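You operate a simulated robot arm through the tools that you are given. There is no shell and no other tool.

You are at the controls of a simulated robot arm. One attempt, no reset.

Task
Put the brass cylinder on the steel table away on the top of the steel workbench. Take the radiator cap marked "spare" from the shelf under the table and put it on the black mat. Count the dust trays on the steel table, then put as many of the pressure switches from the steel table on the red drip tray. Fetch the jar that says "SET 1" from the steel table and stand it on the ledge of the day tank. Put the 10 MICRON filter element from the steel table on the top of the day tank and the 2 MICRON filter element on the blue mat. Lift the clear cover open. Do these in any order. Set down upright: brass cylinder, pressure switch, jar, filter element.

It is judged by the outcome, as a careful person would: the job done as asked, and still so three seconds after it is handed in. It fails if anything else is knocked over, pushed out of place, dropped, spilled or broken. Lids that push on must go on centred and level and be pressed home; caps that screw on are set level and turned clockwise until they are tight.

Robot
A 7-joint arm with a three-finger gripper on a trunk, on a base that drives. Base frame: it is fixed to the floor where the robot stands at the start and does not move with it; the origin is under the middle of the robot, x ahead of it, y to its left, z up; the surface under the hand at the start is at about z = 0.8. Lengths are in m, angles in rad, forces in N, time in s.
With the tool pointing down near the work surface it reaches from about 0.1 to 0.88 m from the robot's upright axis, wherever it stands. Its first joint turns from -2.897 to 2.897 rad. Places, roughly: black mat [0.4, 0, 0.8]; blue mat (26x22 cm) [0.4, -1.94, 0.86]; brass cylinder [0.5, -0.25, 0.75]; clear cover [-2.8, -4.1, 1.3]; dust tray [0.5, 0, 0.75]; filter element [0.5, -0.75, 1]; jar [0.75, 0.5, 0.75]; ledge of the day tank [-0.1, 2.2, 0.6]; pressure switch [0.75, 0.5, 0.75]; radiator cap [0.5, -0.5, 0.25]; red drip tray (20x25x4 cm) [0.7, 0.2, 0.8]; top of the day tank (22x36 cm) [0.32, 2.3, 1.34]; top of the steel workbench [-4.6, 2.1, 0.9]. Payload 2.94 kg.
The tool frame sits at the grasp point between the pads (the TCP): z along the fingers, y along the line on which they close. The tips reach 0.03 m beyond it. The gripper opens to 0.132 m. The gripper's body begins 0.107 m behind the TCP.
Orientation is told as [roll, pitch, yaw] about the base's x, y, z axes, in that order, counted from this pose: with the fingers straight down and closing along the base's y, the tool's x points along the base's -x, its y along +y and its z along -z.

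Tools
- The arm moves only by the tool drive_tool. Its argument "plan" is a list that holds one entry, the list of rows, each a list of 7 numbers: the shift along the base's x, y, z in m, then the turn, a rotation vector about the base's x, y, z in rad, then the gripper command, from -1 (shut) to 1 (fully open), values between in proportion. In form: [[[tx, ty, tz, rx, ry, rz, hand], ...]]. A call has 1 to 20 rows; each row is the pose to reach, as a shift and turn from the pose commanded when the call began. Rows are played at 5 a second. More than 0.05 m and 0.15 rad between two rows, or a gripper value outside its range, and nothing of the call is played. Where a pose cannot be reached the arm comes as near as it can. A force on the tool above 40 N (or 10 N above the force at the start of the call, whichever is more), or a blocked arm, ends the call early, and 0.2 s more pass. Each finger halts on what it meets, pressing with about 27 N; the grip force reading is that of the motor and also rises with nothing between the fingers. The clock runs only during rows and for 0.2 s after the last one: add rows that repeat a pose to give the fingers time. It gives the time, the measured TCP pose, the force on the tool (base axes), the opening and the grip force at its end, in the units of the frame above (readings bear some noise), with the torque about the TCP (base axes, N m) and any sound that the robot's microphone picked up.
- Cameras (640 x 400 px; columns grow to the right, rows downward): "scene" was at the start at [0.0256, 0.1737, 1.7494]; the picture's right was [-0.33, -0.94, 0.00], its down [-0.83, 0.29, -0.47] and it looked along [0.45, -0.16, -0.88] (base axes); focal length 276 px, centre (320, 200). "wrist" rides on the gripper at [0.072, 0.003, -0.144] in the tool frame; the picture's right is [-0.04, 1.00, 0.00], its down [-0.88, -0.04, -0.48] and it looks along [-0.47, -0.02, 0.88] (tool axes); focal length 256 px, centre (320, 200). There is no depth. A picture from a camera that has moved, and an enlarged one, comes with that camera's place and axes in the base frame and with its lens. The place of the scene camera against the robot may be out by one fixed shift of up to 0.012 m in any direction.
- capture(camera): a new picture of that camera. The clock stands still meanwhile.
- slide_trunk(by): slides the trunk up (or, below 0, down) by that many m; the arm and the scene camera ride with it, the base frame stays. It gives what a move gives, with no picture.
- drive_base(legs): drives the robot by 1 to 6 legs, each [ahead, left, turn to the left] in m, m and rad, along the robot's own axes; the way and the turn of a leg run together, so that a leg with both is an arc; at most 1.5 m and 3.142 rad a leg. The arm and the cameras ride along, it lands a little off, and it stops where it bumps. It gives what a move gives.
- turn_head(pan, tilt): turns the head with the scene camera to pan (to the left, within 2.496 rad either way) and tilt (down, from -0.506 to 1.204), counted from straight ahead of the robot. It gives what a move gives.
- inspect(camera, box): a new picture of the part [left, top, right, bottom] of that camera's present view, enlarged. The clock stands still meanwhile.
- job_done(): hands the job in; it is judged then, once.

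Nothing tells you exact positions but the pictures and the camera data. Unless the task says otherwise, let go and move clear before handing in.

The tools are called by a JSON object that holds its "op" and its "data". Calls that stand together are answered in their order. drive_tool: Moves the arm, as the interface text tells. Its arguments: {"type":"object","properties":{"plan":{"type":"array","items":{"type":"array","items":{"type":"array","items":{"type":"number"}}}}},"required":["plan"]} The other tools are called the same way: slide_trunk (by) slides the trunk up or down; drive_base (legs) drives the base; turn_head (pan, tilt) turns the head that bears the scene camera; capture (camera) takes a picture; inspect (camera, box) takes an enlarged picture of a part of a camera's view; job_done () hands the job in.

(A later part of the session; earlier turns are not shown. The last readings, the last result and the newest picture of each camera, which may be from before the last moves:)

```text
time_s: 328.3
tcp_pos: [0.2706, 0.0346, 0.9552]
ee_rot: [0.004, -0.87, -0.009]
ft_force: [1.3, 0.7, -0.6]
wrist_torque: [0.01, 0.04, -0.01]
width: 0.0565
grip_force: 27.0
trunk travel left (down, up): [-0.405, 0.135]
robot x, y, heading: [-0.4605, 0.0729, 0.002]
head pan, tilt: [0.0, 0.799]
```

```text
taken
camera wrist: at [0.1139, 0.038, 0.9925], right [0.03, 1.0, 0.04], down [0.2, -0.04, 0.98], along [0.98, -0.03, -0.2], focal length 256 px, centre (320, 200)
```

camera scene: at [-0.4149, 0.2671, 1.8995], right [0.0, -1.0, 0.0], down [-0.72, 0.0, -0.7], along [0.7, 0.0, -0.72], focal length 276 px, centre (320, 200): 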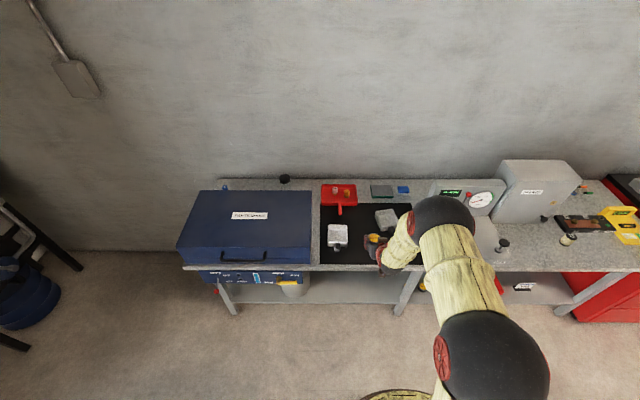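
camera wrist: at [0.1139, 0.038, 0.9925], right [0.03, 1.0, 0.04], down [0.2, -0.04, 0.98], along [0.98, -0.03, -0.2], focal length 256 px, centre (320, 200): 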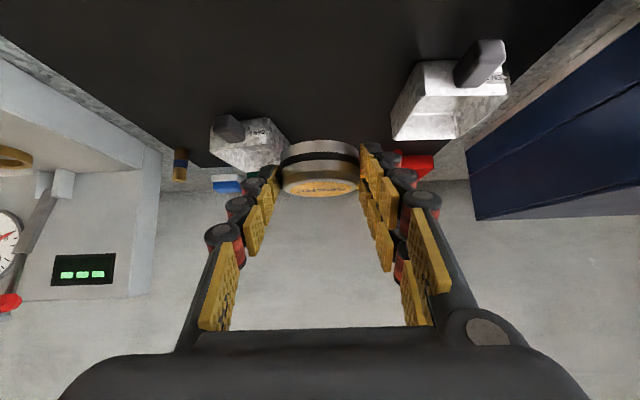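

{"op": "drive_tool", "data": {"plan": [[[0.04, 0.005, -0.02, 0, 0, 0, -1], [0.07, 0.01, -0.05, 0, 0, 0, -1], [0.08, 0.01, -0.09, 0, 0, 0, -1], [0.08, 0.01, -0.115, 0, 0, 0, -1], [0.08, 0.01, -0.115, 0, 0, 0, -1]]]}}

{"op": "drive_tool", "data": {"plan": [[[0, 0, -0.002, 0, 0, 0, -1], [0, 0, -0.005, 0, 0, 0, -1], [0, 0, -0.005, 0, 0, 0, -1]]]}}

{"op": "drive_tool", "data": {"plan": [[[0, 0, -0.002, 0, 0, 0, -1], [0, 0, -0.003, 0, 0, 0, -1], [0, 0, -0.003, 0, 0, 0, -1]]]}}

{"op": "drive_tool", "data": {"plan": [[[0, 0, -0.002, 0, 0, 0, -1], [0, 0, -0.003, 0, 0, 0, -1], [0, 0, -0.003, 0, 0, 0, -1]]]}}

{"op": "capture", "data": {"camera": "wrist"}}

```text
time_s: 329.5
tcp_pos: [0.3502, 0.0445, 0.8425]
ee_rot: [0.003, -0.872, -0.008]
ft_force: [0.0, 0.1, 0.1]
wrist_torque: [0.0, -0.01, 0.03]
width: 0.0565
grip_force: 27.4
trunk travel left (down, up): [-0.405, 0.135]
robot x, y, heading: [-0.4574, 0.0737, 0.004]
head pan, tilt: [0.0, 0.799]
```

```text
time_s: 330.3
tcp_pos: [0.3519, 0.0439, 0.8388]
ee_rot: [0.004, -0.876, -0.007]
ft_force: [-5.0, 0.5, 13.1]
wrist_torque: [0.03, -0.06, 0.0]
width: 0.0564
grip_force: 27.7
trunk travel left (down, up): [-0.405, 0.135]
robot x, y, heading: [-0.4652, 0.0707, 0.002]
head pan, tilt: [0.0, 0.799]
```

```text
time_s: 331.1
tcp_pos: [0.3507, 0.0445, 0.8379]
ee_rot: [0.004, -0.88, -0.008]
ft_force: [-3.8, 2.6, 31.4]
wrist_torque: [0.59, -0.13, 0.18]
width: 0.0568
grip_force: 27.0
trunk travel left (down, up): [-0.405, 0.135]
robot x, y, heading: [-0.4643, 0.0708, 0.006]
head pan, tilt: [0.0, 0.799]
```

```text
time_s: 331.6
tcp_pos: [0.3539, 0.0456, 0.8386]
ee_rot: [0.004, -0.885, -0.009]
ft_force: [-3.5, 1.1, 11.9]
wrist_torque: [0.42, 0.28, 0.18]
width: 0.0565
grip_force: 26.8
trunk travel left (down, up): [-0.405, 0.135]
robot x, y, heading: [-0.4609, 0.0703, 0.001]
head pan, tilt: [0.0, 0.799]
stopped in row 2: the force on the tool passed its limit at 43 N (the readings are from after the stop); the commanded pose is now the measured one
```

```text
taken
camera wrist: at [0.1965, 0.0486, 0.8728], right [0.03, 1.0, 0.04], down [0.19, -0.04, 0.98], along [0.98, -0.02, -0.19], focal length 256 px, centre (320, 200)
```

wrist: 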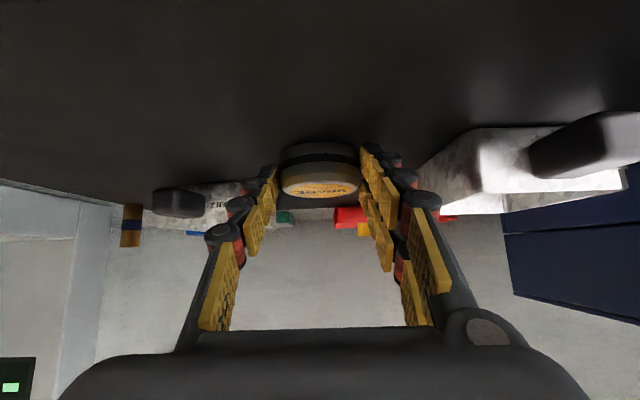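

{"op": "drive_tool", "data": {"plan": [[[0, 0, 0.001, 0, 0, 0, -0.4], [0, 0, 0.001, 0, 0, 0, 0.15], [0, 0, 0.001, 0, 0, 0, 0.15], [0, 0, 0.001, 0, 0, 0, 0.15], [0, 0, 0.03, 0, 0, 0, 0.15], [0, 0, 0.07, 0, 0, 0, 0.15], [-0.02, 0, 0.11, 0, 0.1, 0, 0.15], [-0.04, 0, 0.15, 0, 0.24, 0, 0.15], [-0.06, 0, 0.19, 0, 0.38, 0, 0.15], [-0.06, 0, 0.23, 0, 0.52, 0, 0.15], [-0.06, 0, 0.25, 0, 0.66, 0, 0.15], [-0.06, 0, 0.26, 0, 0.8, 0, 0.15], [-0.06, 0, 0.26, 0, 0.88, 0, 0.15], [-0.06, 0, 0.26, 0, 0.88, 0, 0.15]]]}}

{"op": "capture", "data": {"camera": "wrist"}}

{"op": "inspect", "data": {"camera": "scene", "box": [300, 160, 480, 280]}}

```text
time_s: 334.6
tcp_pos: [0.2731, 0.1108, 1.0811]
ee_rot: [0.195, -0.04, -0.09]
ft_force: [0.3, -0.3, 0.0]
wrist_torque: [-0.01, -0.03, -0.02]
width: 0.0763
grip_force: 0.0
out of reach, approached as far as the arm can: row 9, 10, 11, 12, 13, 14
trunk travel left (down, up): [-0.405, 0.135]
robot x, y, heading: [-0.4653, 0.071, 0.007]
head pan, tilt: [0.0, 0.799]
```

```text
taken
camera wrist: at [0.1921, 0.094, 1.2184], right [0.12, 0.97, 0.2], down [0.84, -0.21, 0.49], along [0.52, 0.1, -0.85], focal length 256 px, centre (320, 200)
```

wrist: 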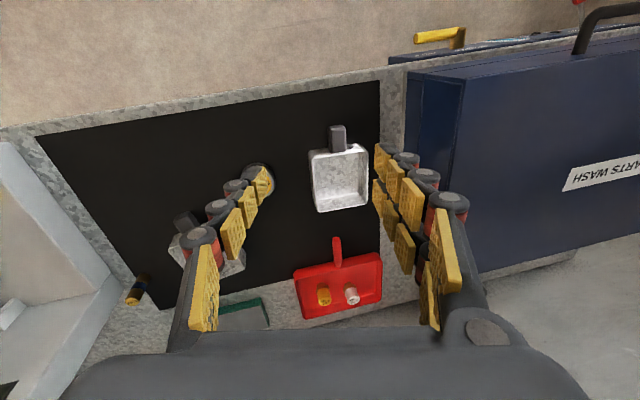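

```text
3.33 times, centred on (390, 220) of scene
camera zoom: at [-0.4173, 0.2676, 1.8995], right [0.0, -1.0, 0.0], down [-0.72, 0.0, -0.7], along [0.7, 0.0, -0.72], focal length 921 px, centre (87, 133)
```

zoom: 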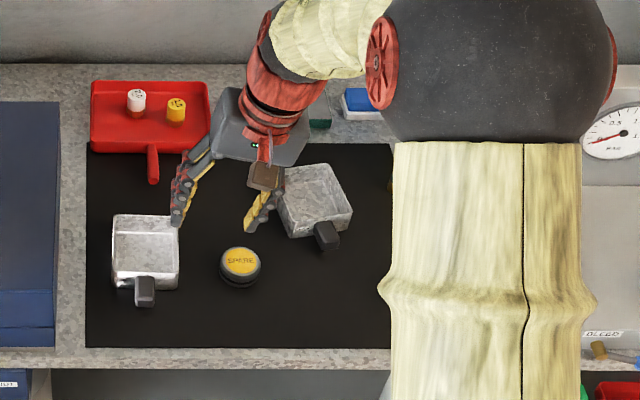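

The SPARE cap lies on the mat. The arm hit a joint limit while straightening; I'll correct the pose.

{"op": "drive_tool", "data": {"plan": [[[0.04, -0.01, 0.02, -0.06, 0.01, 0.03, 0.15], [0.08, -0.02, 0.04, -0.12, 0.03, 0.06, 0.15], [0.12, -0.03, 0.05, -0.19, 0.04, 0.09, 0.15], [0.14, -0.04, 0.05, -0.195, 0.04, 0.09, 0.15], [0.14, -0.04, 0.05, -0.195, 0.04, 0.09, 0.15]]]}}

{"op": "capture", "data": {"camera": "scene"}}

```text
time_s: 335.8
tcp_pos: [0.3704, 0.1067, 1.1141]
ee_rot: [0.242, -0.051, -0.052]
ft_force: [-0.5, 0.3, -0.1]
wrist_torque: [0.03, -0.01, -0.01]
width: 0.0758
grip_force: 0.0
out of reach, approached as far as the arm can: row 1, 2, 3, 4, 5
trunk travel left (down, up): [-0.405, 0.135]
robot x, y, heading: [-0.4596, 0.0725, 0.005]
head pan, tilt: [0.0, 0.799]
```

```text
taken
camera scene: at [-0.4161, 0.2671, 1.8996], right [0.0, -1.0, 0.0], down [-0.72, 0.0, -0.7], along [0.7, 0.0, -0.72], focal length 276 px, centre (320, 200)
```

scene: 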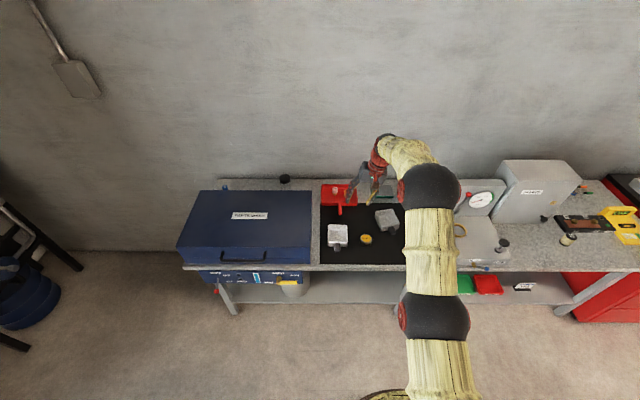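

The arm was simply stretched too far; I'll pull in toward the robot.

{"op": "drive_tool", "data": {"plan": [[[-0.04, 0, 0, 0, 0, 0, 0.15], [-0.08, 0, 0, -0.06, 0.01, 0.01, 0.15], [-0.12, 0, 0, -0.12, 0.03, 0.02, 0.15], [-0.16, 0, 0, -0.18, 0.04, 0.04, 0.15], [-0.2, 0, 0, -0.242, 0.05, 0.05, 0.15], [-0.22, 0, 0, -0.242, 0.05, 0.05, 0.15], [-0.22, 0, 0, -0.242, 0.05, 0.05, 0.15]]]}}

{"op": "capture", "data": {"camera": "scene"}}

```text
time_s: 337.4
tcp_pos: [0.1648, 0.1474, 1.0841]
ee_rot: [0.156, -0.04, -0.044]
ft_force: [0.4, 0.2, 1.9]
wrist_torque: [-0.07, 0.03, 0.0]
width: 0.0757
grip_force: 0.1
out of reach, approached as far as the arm can: row 2, 3, 4, 5, 6, 7
trunk travel left (down, up): [-0.405, 0.135]
robot x, y, heading: [-0.4631, 0.0734, 0.003]
head pan, tilt: [0.0, 0.799]
```

```text
taken
camera scene: at [-0.4194, 0.2679, 1.8996], right [0.0, -1.0, 0.0], down [-0.72, 0.0, -0.7], along [0.7, 0.0, -0.72], focal length 276 px, centre (320, 200)
```

scene: 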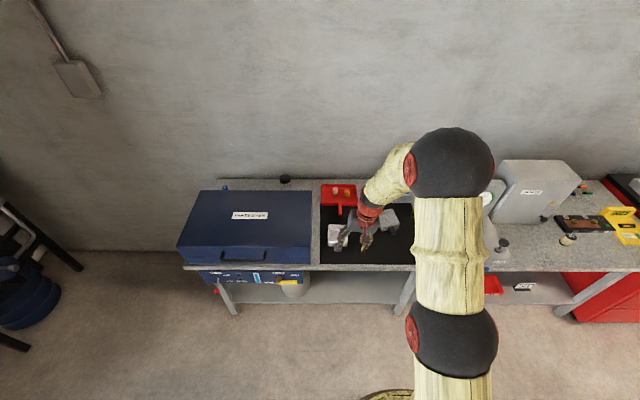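

A wrist joint seems limited on this side; I'll move toward the start-like pose (TCP to the robot's right) while levelling.

{"op": "drive_tool", "data": {"plan": [[[0, -0.04, 0.02, 0, 0, 0, 0.15], [0, -0.08, 0.04, 0, 0, 0, 0.15], [0, -0.12, 0.05, -0.04, 0.01, 0.01, 0.15], [0, -0.16, 0.05, -0.08, 0.02, 0.02, 0.15], [0, -0.2, 0.05, -0.12, 0.03, 0.03, 0.15], [0, -0.24, 0.05, -0.156, 0.04, 0.044, 0.15], [0, -0.28, 0.05, -0.156, 0.04, 0.044, 0.15], [0, -0.32, 0.05, -0.156, 0.04, 0.044, 0.15], [0, -0.32, 0.05, -0.156, 0.04, 0.044, 0.15]]]}}

{"op": "capture", "data": {"camera": "scene"}}

```text
time_s: 339.4
tcp_pos: [0.1001, -0.0409, 1.0838]
ee_rot: [0.115, -0.075, -0.018]
ft_force: [-0.1, 0.0, -1.3]
wrist_torque: [-0.01, 0.03, 0.01]
width: 0.0761
grip_force: 0.0
out of reach, approached as far as the arm can: row 2, 3, 4, 5, 6, 7, 8, 9
trunk travel left (down, up): [-0.405, 0.135]
robot x, y, heading: [-0.4628, 0.0757, 0.002]
head pan, tilt: [0.0, 0.799]
```

```text
taken
camera scene: at [-0.4146, 0.2678, 1.8994], right [0.0, -1.0, 0.0], down [-0.72, 0.0, -0.7], along [0.7, 0.0, -0.72], focal length 276 px, centre (320, 200)
```

scene: 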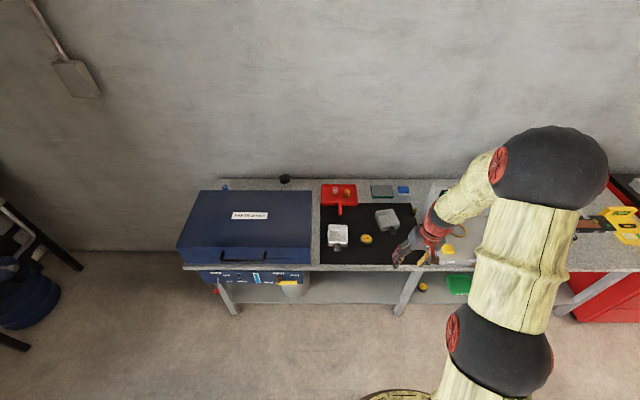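

{"op": "drive_tool", "data": {"plan": [[[0.01, 0, 0.01, -0.03, -0.1, 0, 0.15], [0.02, 0, 0.03, -0.06, -0.2, 0, 0.15], [0.03, 0, 0.06, -0.09, -0.3, 0, 0.15], [0.03, 0, 0.1, -0.115, -0.4, 0, 0.15], [0.03, 0, 0.14, -0.115, -0.45, 0, 0.15], [0.03, 0, 0.18, -0.115, -0.45, 0, 0.15], [0.03, 0, 0.22, -0.115, -0.45, 0, 0.15], [0.03, 0, 0.25, -0.115, -0.45, 0, 0.15], [0.03, 0, 0.25, -0.115, -0.45, 0, 0.15]]]}}

{"op": "capture", "data": {"camera": "scene"}}

```text
time_s: 341.4
tcp_pos: [0.1333, -0.0396, 1.3362]
ee_rot: [0.0, -0.524, 0.015]
ft_force: [-0.1, 0.6, 0.3]
wrist_torque: [-0.03, 0.04, 0.0]
width: 0.0758
grip_force: 0.1
trunk travel left (down, up): [-0.405, 0.135]
robot x, y, heading: [-0.4622, 0.072, 0.005]
head pan, tilt: [0.0, 0.799]
```

```text
taken
camera scene: at [-0.4161, 0.2669, 1.8995], right [0.0, -1.0, 0.0], down [-0.72, 0.0, -0.7], along [0.7, 0.0, -0.72], focal length 276 px, centre (320, 200)
```

scene: 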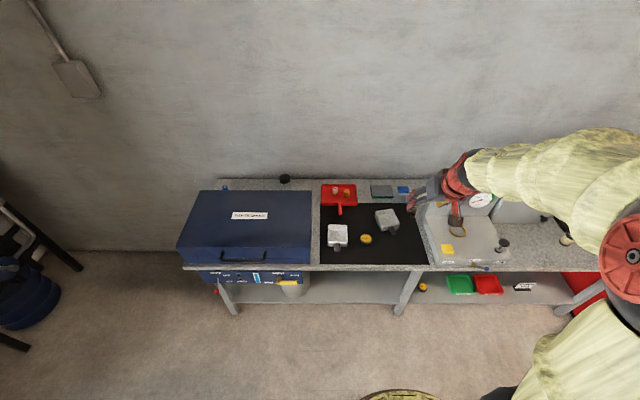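

Recovered. Now straighten at this height.

{"op": "drive_tool", "data": {"plan": [[[0, 0, 0.02, 0, 0.13, 0, 0.15], [0, 0, 0.03, 0, 0.26, 0, 0.15], [0, 0, 0.03, 0, 0.39, 0, 0.15], [0, 0, 0.03, 0, 0.524, -0.015, 0.15], [0, 0, 0.03, 0, 0.524, -0.015, 0.15]]]}}

{"op": "capture", "data": {"camera": "wrist"}}

```text
time_s: 342.6
tcp_pos: [0.1184, -0.0379, 1.3342]
ee_rot: [0.218, -0.114, -0.013]
ft_force: [-0.6, 1.0, -0.6]
wrist_torque: [-0.03, -0.03, -0.02]
width: 0.0759
grip_force: 0.0
out of reach, approached as far as the arm can: row 1, 2, 3, 4, 5
trunk travel left (down, up): [-0.405, 0.135]
robot x, y, heading: [-0.4576, 0.0708, 0.002]
head pan, tilt: [0.0, 0.799]
```

```text
taken
camera wrist: at [0.0288, -0.0641, 1.4657], right [0.03, 0.97, 0.22], down [0.82, -0.15, 0.55], along [0.57, 0.16, -0.8], focal length 256 px, centre (320, 200)
```

wrist: 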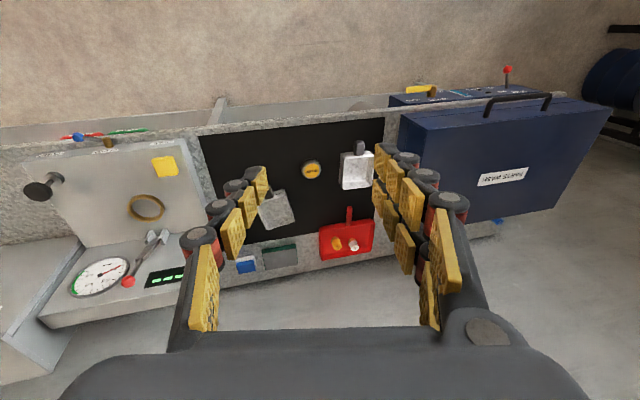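

{"op": "drive_tool", "data": {"plan": [[[0, 0, 0, 0, 0, 0.14, 0.15], [0, 0, 0, 0, 0, 0.28, 0.15], [0, 0, 0, -0.1, 0.05, 0.42, 0.15], [0, 0, 0, -0.2, 0.1, 0.5, 0.15], [0, 0, 0, -0.2, 0.1, 0.5, 0.15]]]}}

```text
refused: row 3 steps farther than a row can; nothing moved
```

{"op": "drive_tool", "data": {"plan": [[[0, 0, 0, 0, 0, 0.14, 0.15], [0, 0, 0, 0, 0, 0.28, 0.15], [0, 0, 0, 0, 0, 0.42, 0.15], [0, 0, 0, 0, 0, 0.5, 0.15], [0, 0, 0, -0.1, 0.05, 0.5, 0.15], [0, 0, 0, -0.2, 0.1, 0.5, 0.15], [0, 0, 0, -0.2, 0.1, 0.5, 0.15]]]}}

{"op": "capture", "data": {"camera": "scene"}}

```text
time_s: 344.2
tcp_pos: [0.1174, -0.0347, 1.3311]
ee_rot: [0.234, -0.137, 0.482]
ft_force: [0.7, 0.5, 0.4]
wrist_torque: [-0.02, 0.0, 0.03]
width: 0.076
grip_force: 0.0
out of reach, approached as far as the arm can: row 4, 5, 6, 7
trunk travel left (down, up): [-0.405, 0.135]
robot x, y, heading: [-0.4621, 0.0708, 0.005]
head pan, tilt: [0.0, 0.799]
```

```text
taken
camera scene: at [-0.4163, 0.2669, 1.8996], right [0.0, -1.0, 0.0], down [-0.72, 0.0, -0.7], along [0.7, 0.0, -0.72], focal length 276 px, centre (320, 200)
```

scene: 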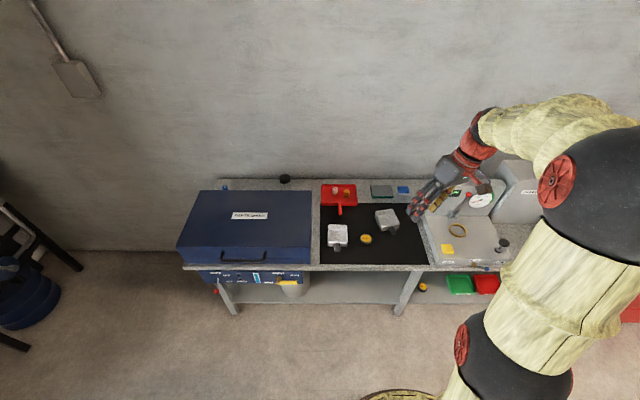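

{"op": "drive_tool", "data": {"plan": [[[0.02, -0.04, 0, 0, 0, -0.12, 0.15], [0.04, -0.08, 0, 0, 0, -0.24, 0.15], [0.06, -0.12, 0, 0, 0, -0.36, 0.15], [0.08, -0.16, 0, 0, 0, -0.48, 0.15], [0.1, -0.2, 0, -0.08, 0.05, -0.48, 0.15], [0.12, -0.24, 0, -0.16, 0.1, -0.48, 0.15], [0.12, -0.28, 0, -0.23, 0.13, -0.48, 0.15], [0.12, -0.32, 0, -0.23, 0.13, -0.48, 0.15], [0.12, -0.32, 0, -0.23, 0.13, -0.48, 0.15]]]}}

{"op": "capture", "data": {"camera": "scene"}}

```text
time_s: 346.2
tcp_pos: [0.2403, -0.3413, 1.3309]
ee_rot: [0.263, -0.123, -0.017]
ft_force: [-0.5, 0.4, 0.0]
wrist_torque: [-0.06, -0.05, -0.04]
width: 0.0761
grip_force: 0.0
out of reach, approached as far as the arm can: row 5, 6, 7, 8, 9
trunk travel left (down, up): [-0.405, 0.135]
robot x, y, heading: [-0.4621, 0.0699, 0.002]
head pan, tilt: [0.0, 0.799]
```

```text
taken
camera scene: at [-0.4181, 0.2682, 1.8995], right [0.0, -1.0, 0.0], down [-0.72, 0.0, -0.7], along [0.7, 0.0, -0.72], focal length 276 px, centre (320, 200)
```

scene: 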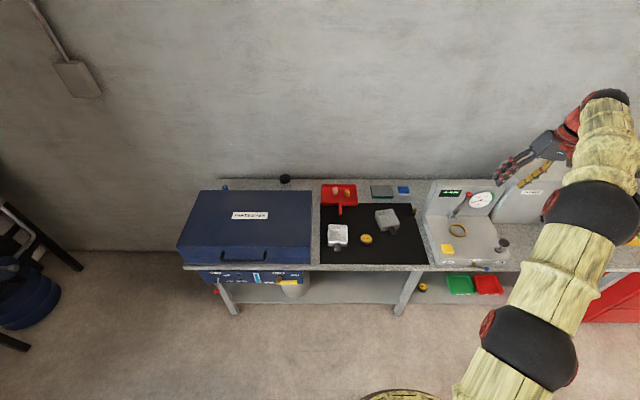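

{"op": "drive_tool", "data": {"plan": [[[0, 0, 0, 0, 0, -0.14, 0.15], [0, 0, 0, 0, 0, -0.28, 0.15], [0, 0, 0, 0, 0, -0.42, 0.15], [0, 0, 0, 0, 0, -0.56, 0.15], [0, 0, 0, 0, 0, -0.7, 0.15], [0, 0, 0, 0, 0, -0.84, 0.15], [0, 0, 0, 0, 0, -0.84, 0.15]]]}}

{"op": "drive_tool", "data": {"plan": [[[0, 0, 0, -0.05, 0.05, 0, 0.15], [0, 0, 0, -0.1, 0.1, 0, 0.15], [0, 0, 0, -0.15, 0.1, 0, 0.15], [0, 0, 0, -0.15, 0.1, 0, 0.15]]]}}

```text
time_s: 347.8
tcp_pos: [0.2184, -0.3509, 1.3019]
ee_rot: [0.286, -0.129, -0.661]
ft_force: [-1.0, -1.4, -0.3]
wrist_torque: [0.08, -0.06, 0.0]
width: 0.0757
grip_force: 0.1
out of reach, approached as far as the arm can: row 5, 6, 7
trunk travel left (down, up): [-0.405, 0.135]
robot x, y, heading: [-0.4622, 0.0731, 0.002]
head pan, tilt: [0.0, 0.799]
```

```text
time_s: 348.8
tcp_pos: [0.2139, -0.3497, 1.2981]
ee_rot: [0.254, -0.13, -0.655]
ft_force: [0.0, 0.0, 0.0]
wrist_torque: [-0.01, 0.01, -0.02]
width: 0.0757
grip_force: 0.1
out of reach, approached as far as the arm can: row 1, 2, 3, 4
trunk travel left (down, up): [-0.405, 0.135]
robot x, y, heading: [-0.4575, 0.0703, 0.007]
head pan, tilt: [0.0, 0.799]
```

{"op": "drive_tool", "data": {"plan": [[[0, 0.02, 0, -0.05, -0.05, 0.12, 0.15], [-0.02, 0.05, 0, -0.1, -0.1, 0.24, 0.15], [-0.05, 0.08, 0, -0.15, -0.15, 0.34, 0.15], [-0.08, 0.11, 0, -0.2, -0.2, 0.44, 0.15], [-0.11, 0.14, 0, -0.25, -0.25, 0.54, 0.15], [-0.14, 0.17, 0, -0.25, -0.35, 0.6, 0.15], [-0.17, 0.2, 0, -0.25, -0.42, 0.65, 0.15], [-0.2, 0.23, 0, -0.25, -0.42, 0.65, 0.15], [-0.2, 0.23, 0, -0.25, -0.42, 0.65, 0.15]]]}}

{"op": "turn_head", "data": {"pan": -0.5, "tilt": 0.6}}

{"op": "capture", "data": {"camera": "scene"}}

```text
time_s: 350.8
tcp_pos: [0.0143, -0.1213, 1.2973]
ee_rot: [0.136, -0.595, 0.051]
ft_force: [0.3, -0.1, -0.9]
wrist_torque: [0.0, 0.0, 0.01]
width: 0.0759
grip_force: 0.0
trunk travel left (down, up): [-0.405, 0.135]
robot x, y, heading: [-0.4581, 0.0709, 0.005]
head pan, tilt: [0.0, 0.799]
```

```text
time_s: 351.7
tcp_pos: [0.0132, -0.1215, 1.2983]
ee_rot: [0.138, -0.596, 0.048]
ft_force: [0.2, 0.3, 0.0]
wrist_torque: [0.01, 0.02, 0.02]
width: 0.0759
grip_force: 0.1
trunk travel left (down, up): [-0.405, 0.135]
robot x, y, heading: [-0.459, 0.0709, 0.009]
head pan, tilt: [-0.499, 0.6]
```

```text
taken
camera scene: at [-0.4197, 0.2249, 1.9164], right [-0.47, -0.88, 0.0], down [-0.5, 0.27, -0.82], along [0.73, -0.39, -0.57], focal length 276 px, centre (320, 200)
```

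scene: 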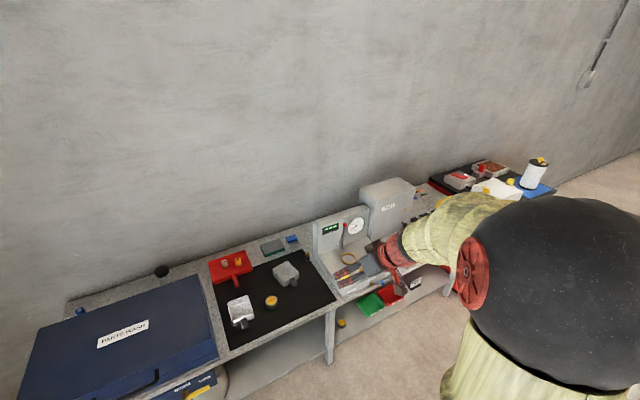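

{"op": "drive_tool", "data": {"plan": [[[0.01, 0.045, 0, -0.03, 0, 0, 0.15], [0.02, 0.09, 0, -0.06, 0, 0, 0.15], [0.03, 0.135, 0, -0.09, 0, 0, 0.15], [0.04, 0.18, 0, -0.12, 0, 0, 0.15], [0.04, 0.225, 0, -0.13, 0, 0, 0.15], [0.04, 0.27, 0, -0.13, 0, 0, 0.15], [0.04, 0.315, 0, -0.13, 0, 0, 0.15], [0.04, 0.36, 0, -0.13, 0, 0, 0.15], [0.04, 0.405, 0, -0.13, 0, 0, 0.15], [0.04, 0.45, 0, -0.13, 0, 0, 0.15], [0.04, 0.495, 0, -0.13, 0, 0, 0.15], [0.04, 0.495, 0, -0.13, 0.13, 0, 0.15], [0.04, 0.495, 0, -0.13, 0.26, 0, 0.15], [0.04, 0.495, 0, -0.13, 0.39, 0, 0.15], [0.04, 0.495, 0, -0.13, 0.5, 0, 0.15], [0.04, 0.495, 0, -0.13, 0.595, 0, 0.15], [0.04, 0.495, 0, -0.13, 0.595, 0, 0.15]]]}}

{"op": "turn_head", "data": {"pan": 0, "tilt": 0.8}}

{"op": "capture", "data": {"camera": "scene"}}

```text
time_s: 355.3
tcp_pos: [0.053, 0.3759, 1.2976]
ee_rot: [0.042, 0.007, 0.08]
ft_force: [0.5, 0.3, 0.1]
wrist_torque: [0.02, 0.01, 0.02]
width: 0.0755
grip_force: 0.1
out of reach, approached as far as the arm can: row 5, 6, 7
trunk travel left (down, up): [-0.405, 0.135]
robot x, y, heading: [-0.4619, 0.0691, 0.009]
head pan, tilt: [-0.499, 0.6]
```

```text
time_s: 356.2
tcp_pos: [0.0543, 0.3754, 1.2974]
ee_rot: [0.041, 0.007, 0.08]
ft_force: [0.1, 0.0, 0.2]
wrist_torque: [-0.01, 0.02, 0.01]
width: 0.0761
grip_force: 0.0
trunk travel left (down, up): [-0.405, 0.135]
robot x, y, heading: [-0.4607, 0.0657, 0.001]
head pan, tilt: [0.0, 0.799]
```

```text
taken
camera scene: at [-0.4163, 0.2673, 1.8996], right [0.0, -1.0, 0.0], down [-0.72, 0.0, -0.7], along [0.7, 0.0, -0.72], focal length 276 px, centre (320, 200)
```

scene: 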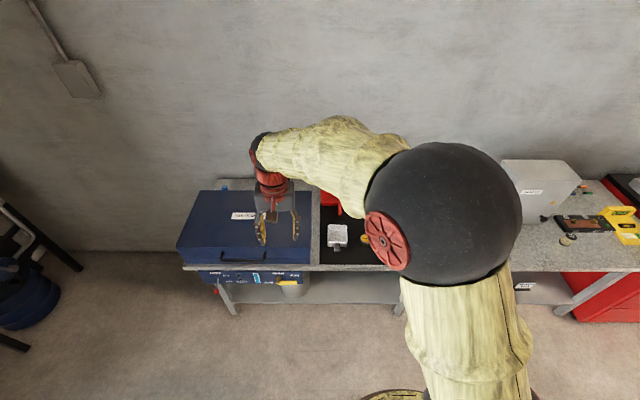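

Level again on this side. I'll trim the orientation and bring it back toward the centre.

{"op": "drive_tool", "data": {"plan": [[[0, 0, 0, -0.04, -0.007, -0.08, 0.15], [0, -0.04, 0, -0.04, -0.007, -0.08, 0.15], [0, -0.08, 0, -0.04, -0.007, -0.08, 0.15], [0, -0.12, 0, -0.04, -0.007, -0.08, 0.15], [0, -0.16, 0, -0.04, -0.007, -0.08, 0.15], [0, -0.2, 0, -0.04, -0.007, -0.08, 0.15], [0, -0.24, 0, -0.04, -0.007, -0.08, 0.15], [0, -0.28, 0, -0.04, -0.007, -0.08, 0.15], [0, -0.32, 0, -0.04, -0.007, -0.08, 0.15], [0, -0.32, 0, -0.04, -0.007, -0.08, 0.15]]]}}

{"op": "capture", "data": {"camera": "scene"}}

```text
time_s: 358.4
tcp_pos: [0.0545, 0.0552, 1.2965]
ee_rot: [0.001, 0.001, 0.001]
ft_force: [0.2, -0.3, -0.2]
wrist_torque: [-0.02, 0.02, 0.01]
width: 0.0762
grip_force: 0.1
trunk travel left (down, up): [-0.405, 0.135]
robot x, y, heading: [-0.4651, 0.0715, 0.005]
head pan, tilt: [0.0, 0.799]
```

```text
taken
camera scene: at [-0.4165, 0.2677, 1.8995], right [0.0, -1.0, 0.0], down [-0.72, 0.0, -0.7], along [0.7, 0.0, -0.72], focal length 276 px, centre (320, 200)
```

scene: 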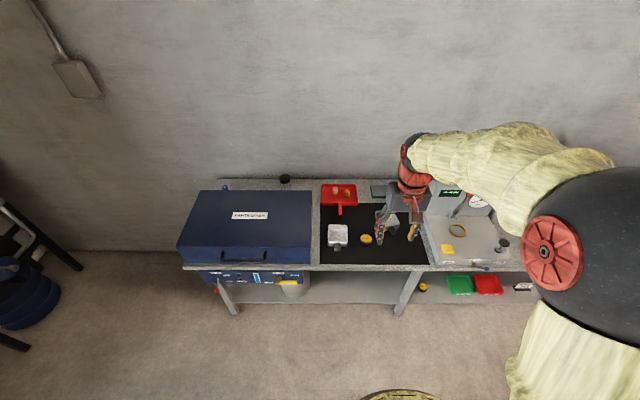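

Restored. Now the brass cylinder (LINK) near (0.54, −0.21).

{"op": "drive_base", "data": {"legs": [[0.36, -0.2, 0]]}}

{"op": "drive_tool", "data": {"plan": [[[0.04, -0.02, -0.01, 0, 0, 0, 0.15], [0.08, -0.04, -0.04, 0, 0, 0, 0.15], [0.09, -0.06, -0.08, 0, 0, 0, 0.15], [0.09, -0.065, -0.12, 0, 0, 0, 0.15], [0.09, -0.065, -0.16, 0, 0, 0, 0.15], [0.09, -0.065, -0.2, 0, 0, 0, 0.15], [0.09, -0.065, -0.24, 0, 0, 0, 0.15], [0.09, -0.065, -0.24, 0, 0, 0, 0.15]]]}}

{"op": "capture", "data": {"camera": "wrist"}}

{"op": "capture", "data": {"camera": "scene"}}

```text
time_s: 361.0
tcp_pos: [0.4137, -0.1422, 1.2979]
ee_rot: [0.002, 0.001, 0.0]
ft_force: [0.4, -0.2, 0.4]
wrist_torque: [0.02, 0.01, -0.02]
width: 0.076
grip_force: 0.0
trunk travel left (down, up): [-0.405, 0.135]
robot x, y, heading: [-0.1016, -0.1264, 0.003]
head pan, tilt: [0.0, 0.799]
```

```text
refused: row 2 steps farther than a row can; nothing moved
```

```text
taken
camera wrist: at [0.3414, -0.1394, 1.4403], right [0.04, 1.0, 0.0], down [0.88, -0.04, 0.47], along [0.47, -0.02, -0.88], focal length 256 px, centre (320, 200)
```

wrist: 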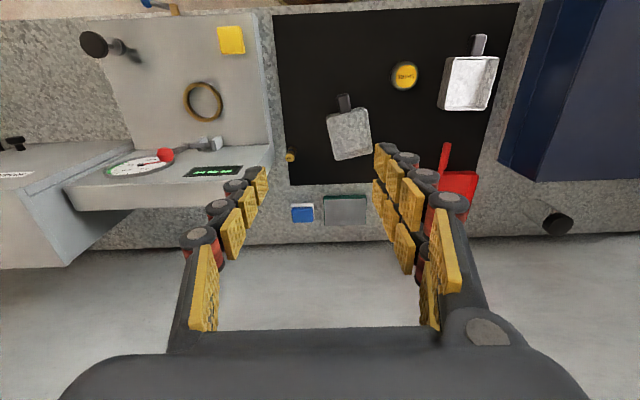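

```text
taken
camera scene: at [-0.0557, 0.0685, 1.8996], right [0.0, -1.0, 0.0], down [-0.72, 0.0, -0.7], along [0.7, 0.0, -0.72], focal length 276 px, centre (320, 200)
```

scene: 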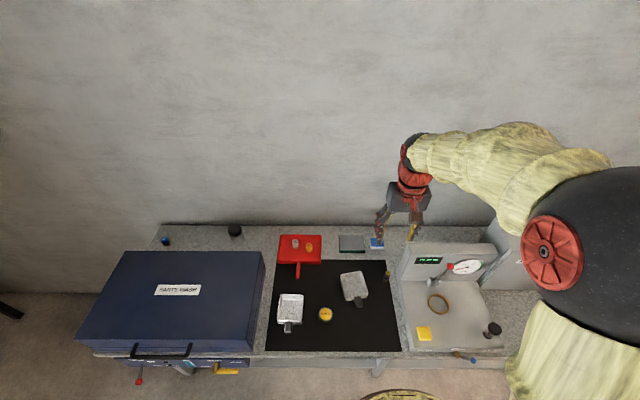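

I'll turn the gripper −90° (closing along x, camera on the far side from the rig) above the cylinder.

{"op": "drive_tool", "data": {"plan": [[[0.02, -0.01, -0.01, 0, 0, -0.14, 0.15], [0.04, -0.02, -0.03, 0, 0, -0.28, 0.15], [0.06, -0.03, -0.05, 0, 0, -0.42, 0.15], [0.08, -0.04, -0.08, 0, 0, -0.56, 0.15], [0.1, -0.05, -0.11, 0, 0, -0.7, 0.1], [0.11, -0.06, -0.14, 0, 0, -0.84, 0.1], [0.115, -0.07, -0.17, 0, 0, -0.98, 0.1], [0.115, -0.075, -0.2, 0, 0, -1.12, 0.1], [0.115, -0.075, -0.2, 0, 0, -1.26, 0.1], [0.115, -0.075, -0.2, 0, 0, -1.4, 0.1], [0.115, -0.075, -0.2, 0, 0, -1.54, 0.1], [0.115, -0.075, -0.2, 0, 0, -1.57, 0.1], [0.115, -0.075, -0.2, 0, 0, -1.57, 0.1]]]}}

{"op": "capture", "data": {"camera": "wrist"}}

{"op": "inspect", "data": {"camera": "scene", "box": [340, 170, 500, 310]}}

```text
time_s: 363.8
tcp_pos: [0.5289, -0.2179, 1.099]
ee_rot: [0.001, 0.002, -1.57]
ft_force: [0.2, 0.4, 0.3]
wrist_torque: [-0.01, 0.01, -0.01]
width: 0.0725
grip_force: 0.0
trunk travel left (down, up): [-0.405, 0.135]
robot x, y, heading: [-0.1031, -0.1274, 0.006]
head pan, tilt: [0.0, 0.799]
```

```text
taken
camera wrist: at [0.5307, -0.1446, 1.2405], right [1.0, -0.04, 0.0], down [-0.04, -0.88, 0.47], along [-0.02, -0.47, -0.88], focal length 256 px, centre (320, 200)
```

wrist: 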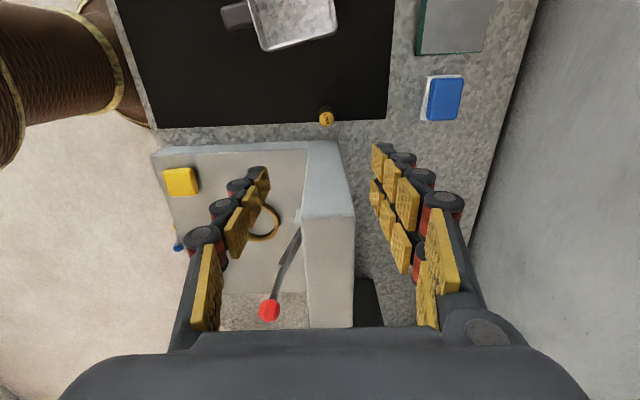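

```text
2.86 times, centred on (420, 240) of scene
camera zoom: at [-0.0566, 0.069, 1.8996], right [0.0, -1.0, 0.0], down [-0.72, 0.0, -0.7], along [0.7, 0.0, -0.72], focal length 790 px, centre (34, 86)
```

zoom: 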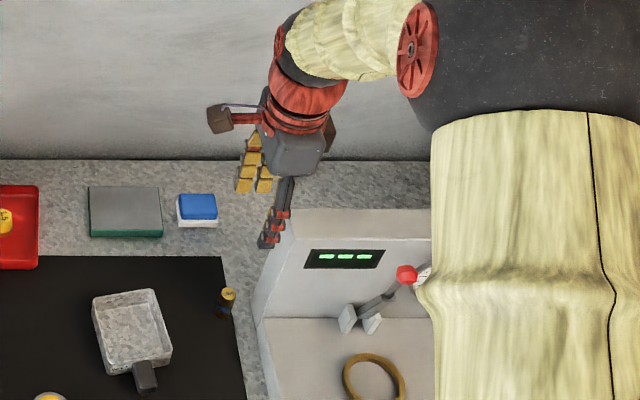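

LINK is about 5 cm tall at (0.538, −0.217), close to the rig's side. I'll lean the hand 20° away from the rig as I descend.

{"op": "drive_tool", "data": {"plan": [[[0.003, 0, -0.02, -0.12, 0, 0, 0.1], [0.006, 0, -0.05, -0.24, 0, 0, 0.1], [0.009, 0.001, -0.08, -0.35, 0, 0, 0.0], [0.009, 0.001, -0.12, -0.35, 0, 0, 0.0], [0.009, 0.001, -0.16, -0.35, 0, 0, -0.1], [0.009, 0.001, -0.16, -0.35, 0, 0, -0.1]]]}}

{"op": "capture", "data": {"camera": "wrist"}}

{"op": "inspect", "data": {"camera": "scene", "box": [340, 170, 500, 310]}}

```text
time_s: 365.2
tcp_pos: [0.5376, -0.2169, 0.9366]
ee_rot: [0.003, -0.349, -1.569]
ft_force: [-0.2, -1.6, 0.8]
wrist_torque: [-0.01, 0.04, -0.04]
width: 0.0591
grip_force: 0.1
trunk travel left (down, up): [-0.405, 0.135]
robot x, y, heading: [-0.1052, -0.1275, 0.008]
head pan, tilt: [0.0, 0.799]
```

```text
taken
camera wrist: at [0.539, -0.0985, 1.047], right [1.0, -0.04, 0.02], down [-0.04, -0.66, 0.75], along [-0.02, -0.75, -0.66], focal length 256 px, centre (320, 200)
```

wrist: 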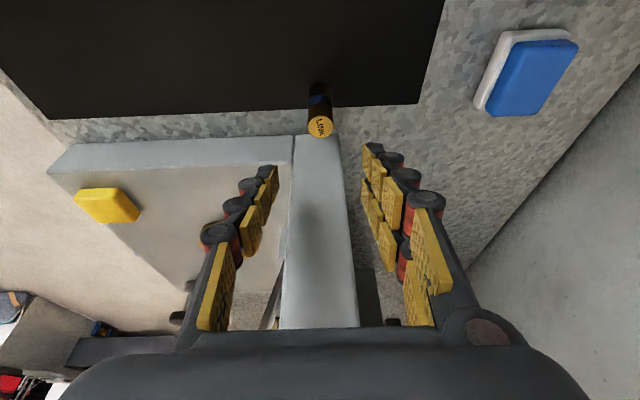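

```text
2.86 times, centred on (420, 240) of scene
camera zoom: at [-0.0569, 0.0692, 1.8996], right [0.0, -1.0, 0.0], down [-0.72, 0.0, -0.7], along [0.7, 0.0, -0.72], focal length 790 px, centre (34, 86)
```

zoom: 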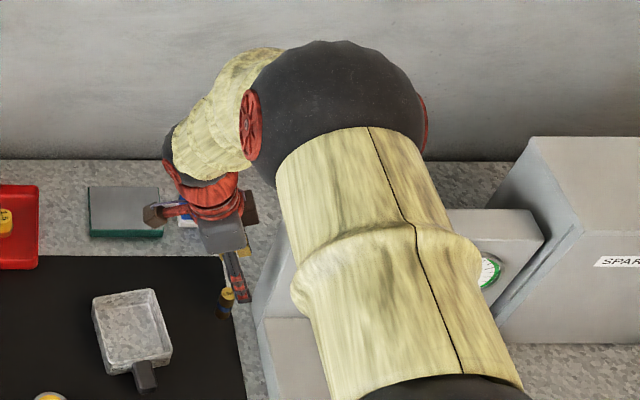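

{"op": "drive_tool", "data": {"plan": [[[0, -0.001, -0.035, 0, 0, 0, -0.15], [0, -0.002, -0.07, 0, 0, 0, -0.15], [0, -0.002, -0.097, 0, 0, 0, -0.15], [0, -0.002, -0.097, 0, 0, 0, -0.15]]]}}

{"op": "capture", "data": {"camera": "wrist"}}

```text
time_s: 366.2
tcp_pos: [0.5362, -0.2171, 0.8392]
ee_rot: [0.001, -0.349, -1.568]
ft_force: [0.5, 0.6, -0.7]
wrist_torque: [0.04, 0.03, 0.01]
width: 0.0565
grip_force: 0.1
trunk travel left (down, up): [-0.405, 0.135]
robot x, y, heading: [-0.1004, -0.1304, 0.01]
head pan, tilt: [0.0, 0.799]
```

```text
taken
camera wrist: at [0.5392, -0.1002, 0.9499], right [1.0, -0.04, 0.02], down [-0.04, -0.66, 0.75], along [-0.02, -0.75, -0.66], focal length 256 px, centre (320, 200)
```

wrist: 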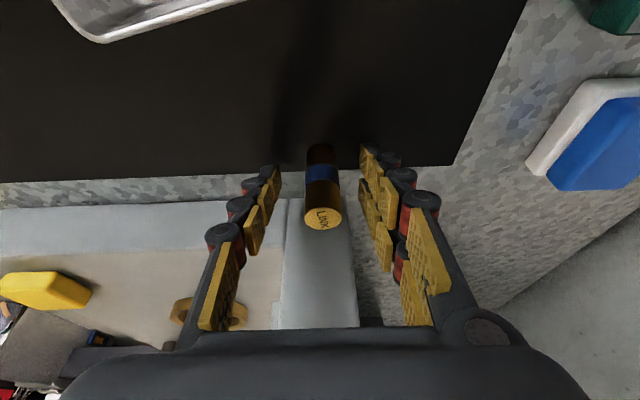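

{"op": "drive_tool", "data": {"plan": [[[0, 0, 0, 0, 0, 0, -0.6], [0, 0, 0, 0, 0, 0, -1], [0, 0, 0, 0, 0, 0, -1], [0, 0, 0, 0, 0, 0, -1], [0, 0, 0, 0, 0, 0, -1], [0, 0, 0.02, 0, 0, 0, -1], [0, 0.01, 0.06, 0, 0, 0, -1], [0, 0.03, 0.1, 0, 0, 0, -1], [0, 0.03, 0.14, 0, 0, 0, -1], [0, 0.03, 0.18, 0, 0, 0, -1], [0, 0.03, 0.22, 0, 0, 0, -1], [0, 0.03, 0.22, 0, 0, 0, -1]]]}}

{"op": "capture", "data": {"camera": "wrist"}}

```text
time_s: 368.8
tcp_pos: [0.5378, -0.188, 1.0596]
ee_rot: [-0.001, -0.351, -1.568]
ft_force: [-0.2, 0.1, -1.5]
wrist_torque: [0.01, -0.01, 0.0]
width: 0.0212
grip_force: 27.1
trunk travel left (down, up): [-0.405, 0.135]
robot x, y, heading: [-0.1039, -0.1283, 0.005]
head pan, tilt: [0.0, 0.799]
```

```text
taken
camera wrist: at [0.5397, -0.0702, 1.17], right [1.0, -0.04, 0.01], down [-0.04, -0.66, 0.75], along [-0.02, -0.75, -0.66], focal length 256 px, centre (320, 200)
```

wrist: 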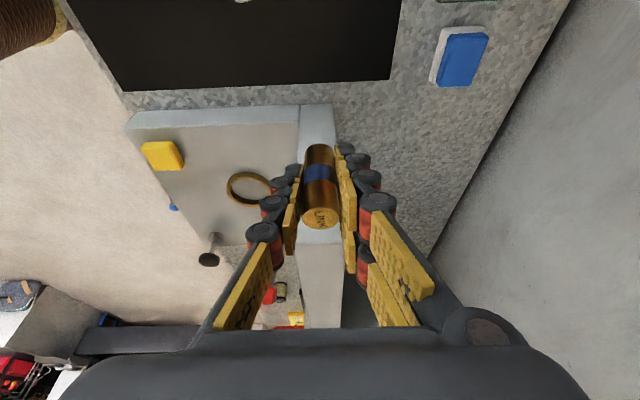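

Held. I'll retract and drive across the room to the workbench.

{"op": "drive_tool", "data": {"plan": [[[-0.04, 0.02, 0.02, 0, 0, 0, -1], [-0.08, 0.04, 0.04, 0, 0, 0, -1], [-0.1, 0.06, 0.06, 0, 0, 0, -1], [-0.1, 0.06, 0.06, 0, 0, 0, -1]]]}}

{"op": "drive_base", "data": {"legs": [[-0.45, 0, 0], [0, 0, 1.565], [0, 1.4, 0], [0, 1.4, 0], [0, 1.1, 0]]}}

{"op": "turn_head", "data": {"pan": 0.1, "tilt": 0.4}}

{"op": "capture", "data": {"camera": "scene"}}

{"op": "capture", "data": {"camera": "wrist"}}

```text
time_s: 369.8
tcp_pos: [0.4381, -0.1283, 1.1201]
ee_rot: [-0.001, -0.349, -1.568]
ft_force: [-0.2, 0.0, -1.7]
wrist_torque: [-0.01, 0.0, 0.03]
width: 0.0213
grip_force: 27.0
trunk travel left (down, up): [-0.405, 0.135]
robot x, y, heading: [-0.1032, -0.1228, 0.008]
head pan, tilt: [0.0, 0.799]
```

```text
time_s: 394.7
tcp_pos: [-4.4574, 0.3826, 1.1209]
ee_rot: [-0.001, -0.35, -0.001]
ft_force: [0.0, -0.3, -1.5]
wrist_torque: [-0.02, -0.05, -0.01]
width: 0.021
grip_force: 27.0
trunk travel left (down, up): [-0.405, 0.135]
robot x, y, heading: [-4.46, -0.1578, 1.573]
head pan, tilt: [0.0, 0.799]
```

```text
time_s: 395.6
tcp_pos: [-4.4566, 0.3821, 1.1207]
ee_rot: [-0.001, -0.348, 0.0]
ft_force: [-0.5, 0.4, -1.5]
wrist_torque: [0.01, -0.01, 0.04]
width: 0.021
grip_force: 26.4
trunk travel left (down, up): [-0.405, 0.135]
robot x, y, heading: [-4.4603, -0.1578, 1.576]
head pan, tilt: [0.099, 0.4]
```

```text
taken
camera scene: at [-4.6645, -0.089, 1.9346], right [0.99, 0.1, 0.0], down [0.04, -0.39, -0.92], along [-0.09, 0.92, -0.39], focal length 276 px, centre (320, 200)
```

scene: 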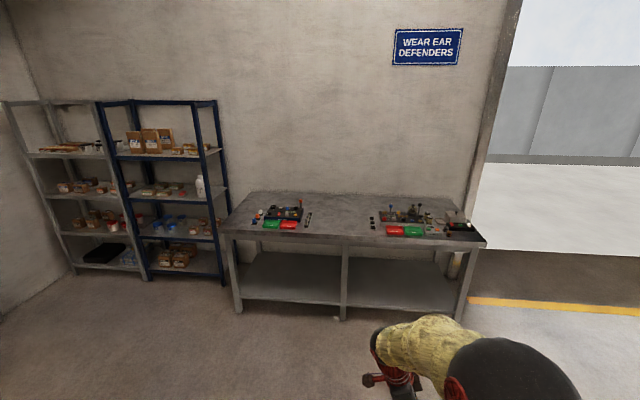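

```text
taken
camera wrist: at [-4.5747, 0.3861, 1.23], right [0.04, 1.0, 0.02], down [0.66, -0.04, 0.75], along [0.75, -0.02, -0.66], focal length 256 px, centre (320, 200)
```

wrist: 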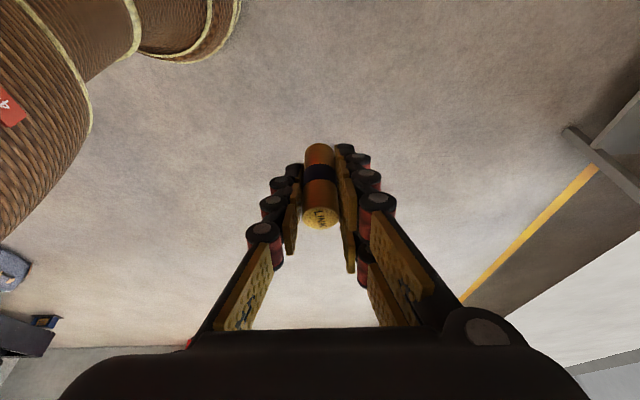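

{"op": "inspect", "data": {"camera": "scene", "box": [215, 180, 495, 260]}}

{"op": "drive_base", "data": {"legs": [[1.2, 0.05, -0.005]]}}

{"op": "turn_head", "data": {"pan": 0.1, "tilt": 0.7}}

{"op": "capture", "data": {"camera": "scene"}}

{"op": "capture", "data": {"camera": "wrist"}}

```text
2.29 times, centred on (355, 220) of scene
camera zoom: at [-4.6645, -0.089, 1.9346], right [0.99, 0.1, 0.0], down [0.04, -0.39, -0.92], along [-0.09, 0.92, -0.39], focal length 632 px, centre (240, 154)
```

zoom: 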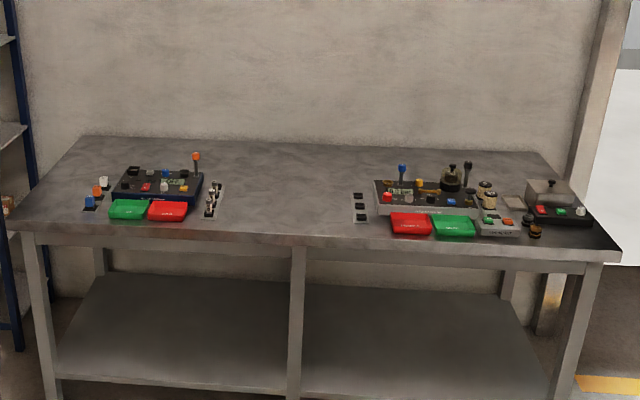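

```text
time_s: 401.7
tcp_pos: [-4.5065, 1.5831, 1.1197]
ee_rot: [-0.002, -0.349, -0.004]
ft_force: [0.2, 0.9, -2.7]
wrist_torque: [-0.03, -0.03, 0.0]
width: 0.0211
grip_force: 26.6
trunk travel left (down, up): [-0.405, 0.135]
robot x, y, heading: [-4.5123, 1.043, 1.573]
head pan, tilt: [0.099, 0.4]
```

```text
time_s: 402.5
tcp_pos: [-4.5068, 1.5827, 1.1206]
ee_rot: [0.0, -0.348, -0.003]
ft_force: [0.1, -0.2, -1.6]
wrist_torque: [0.03, -0.02, -0.02]
width: 0.021
grip_force: 27.2
trunk travel left (down, up): [-0.405, 0.135]
robot x, y, heading: [-4.5124, 1.0444, 1.565]
head pan, tilt: [0.099, 0.7]
```

```text
taken
camera scene: at [-4.7153, 1.1051, 1.9078], right [1.0, 0.1, 0.0], down [0.06, -0.64, -0.77], along [-0.08, 0.76, -0.64], focal length 276 px, centre (320, 200)
```

scene: 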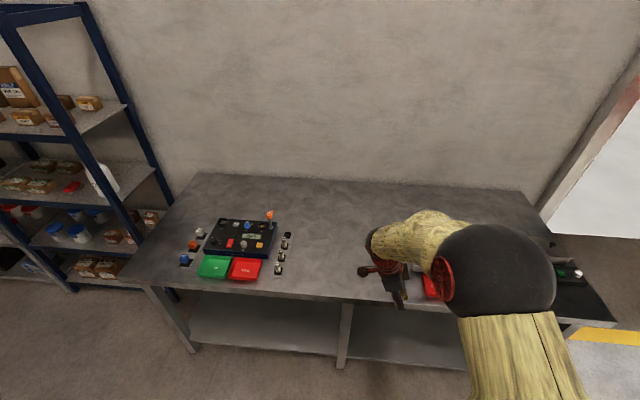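

```text
taken
camera wrist: at [-4.6243, 1.5874, 1.2299], right [0.04, 1.0, 0.02], down [0.66, -0.04, 0.75], along [0.75, -0.02, -0.66], focal length 256 px, centre (320, 200)
```

wrist: 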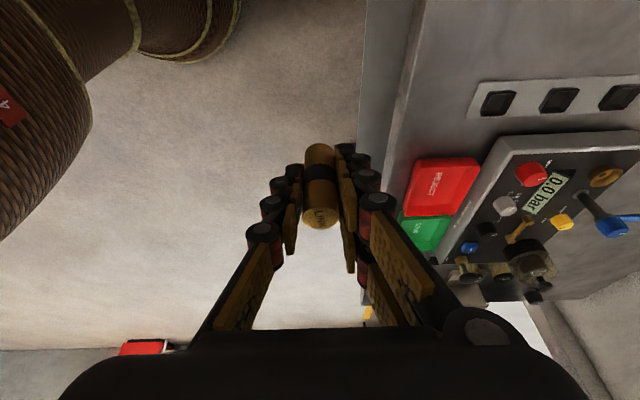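

The middle of the bench (x −4.93…−4.48) is free; I'll place it at about (−4.68, 1.92).

{"op": "drive_base", "data": {"legs": [[0.2, 0.16, 0]]}}

{"op": "drive_tool", "data": {"plan": [[[0, 0.04, 0, 0, 0, 0, -1], [0, 0.08, -0.01, 0, 0, 0, -1], [-0.01, 0.11, -0.03, 0, 0, 0, -1], [-0.01, 0.13, -0.06, 0, 0, 0, -1], [-0.01, 0.13, -0.1, 0, 0, 0, -1], [-0.01, 0.13, -0.1, 0, 0, 0, -1]]]}}

{"op": "capture", "data": {"camera": "wrist"}}

{"op": "capture", "data": {"camera": "scene"}}

```text
time_s: 404.3
tcp_pos: [-4.6674, 1.7835, 1.1194]
ee_rot: [0.0, -0.351, -0.003]
ft_force: [-0.6, 1.1, -2.3]
wrist_torque: [-0.04, -0.02, -0.01]
width: 0.0212
grip_force: 26.3
trunk travel left (down, up): [-0.405, 0.135]
robot x, y, heading: [-4.6729, 1.2437, 1.573]
head pan, tilt: [0.099, 0.7]
```

```text
time_s: 405.7
tcp_pos: [-4.6759, 1.9145, 1.0207]
ee_rot: [0.002, -0.35, -0.004]
ft_force: [-0.1, 0.1, -1.6]
wrist_torque: [0.0, 0.0, -0.02]
width: 0.0211
grip_force: 27.0
trunk travel left (down, up): [-0.405, 0.135]
robot x, y, heading: [-4.6725, 1.2425, 1.57]
head pan, tilt: [0.099, 0.7]
```

```text
taken
camera wrist: at [-4.7949, 1.918, 1.1299], right [0.04, 1.0, 0.02], down [0.66, -0.04, 0.75], along [0.75, -0.02, -0.66], focal length 256 px, centre (320, 200)
```

wrist: 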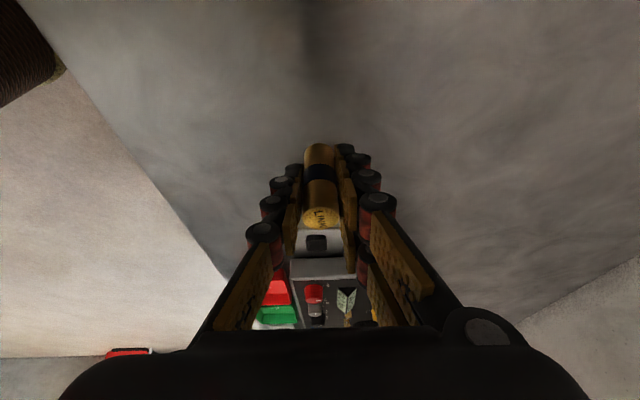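

```text
taken
camera scene: at [-4.875, 1.305, 1.9078], right [0.99, 0.1, 0.0], down [0.06, -0.64, -0.76], along [-0.08, 0.76, -0.64], focal length 276 px, centre (320, 200)
```

scene: 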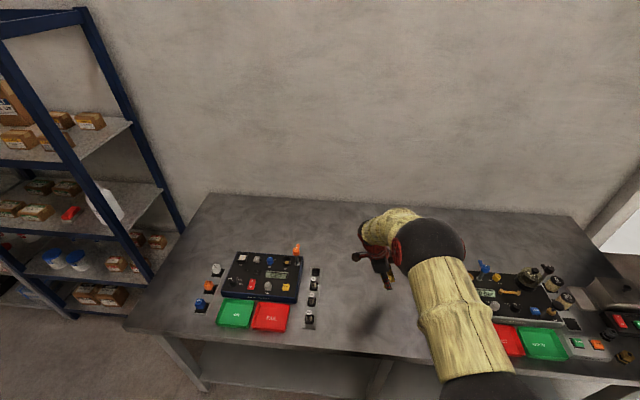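

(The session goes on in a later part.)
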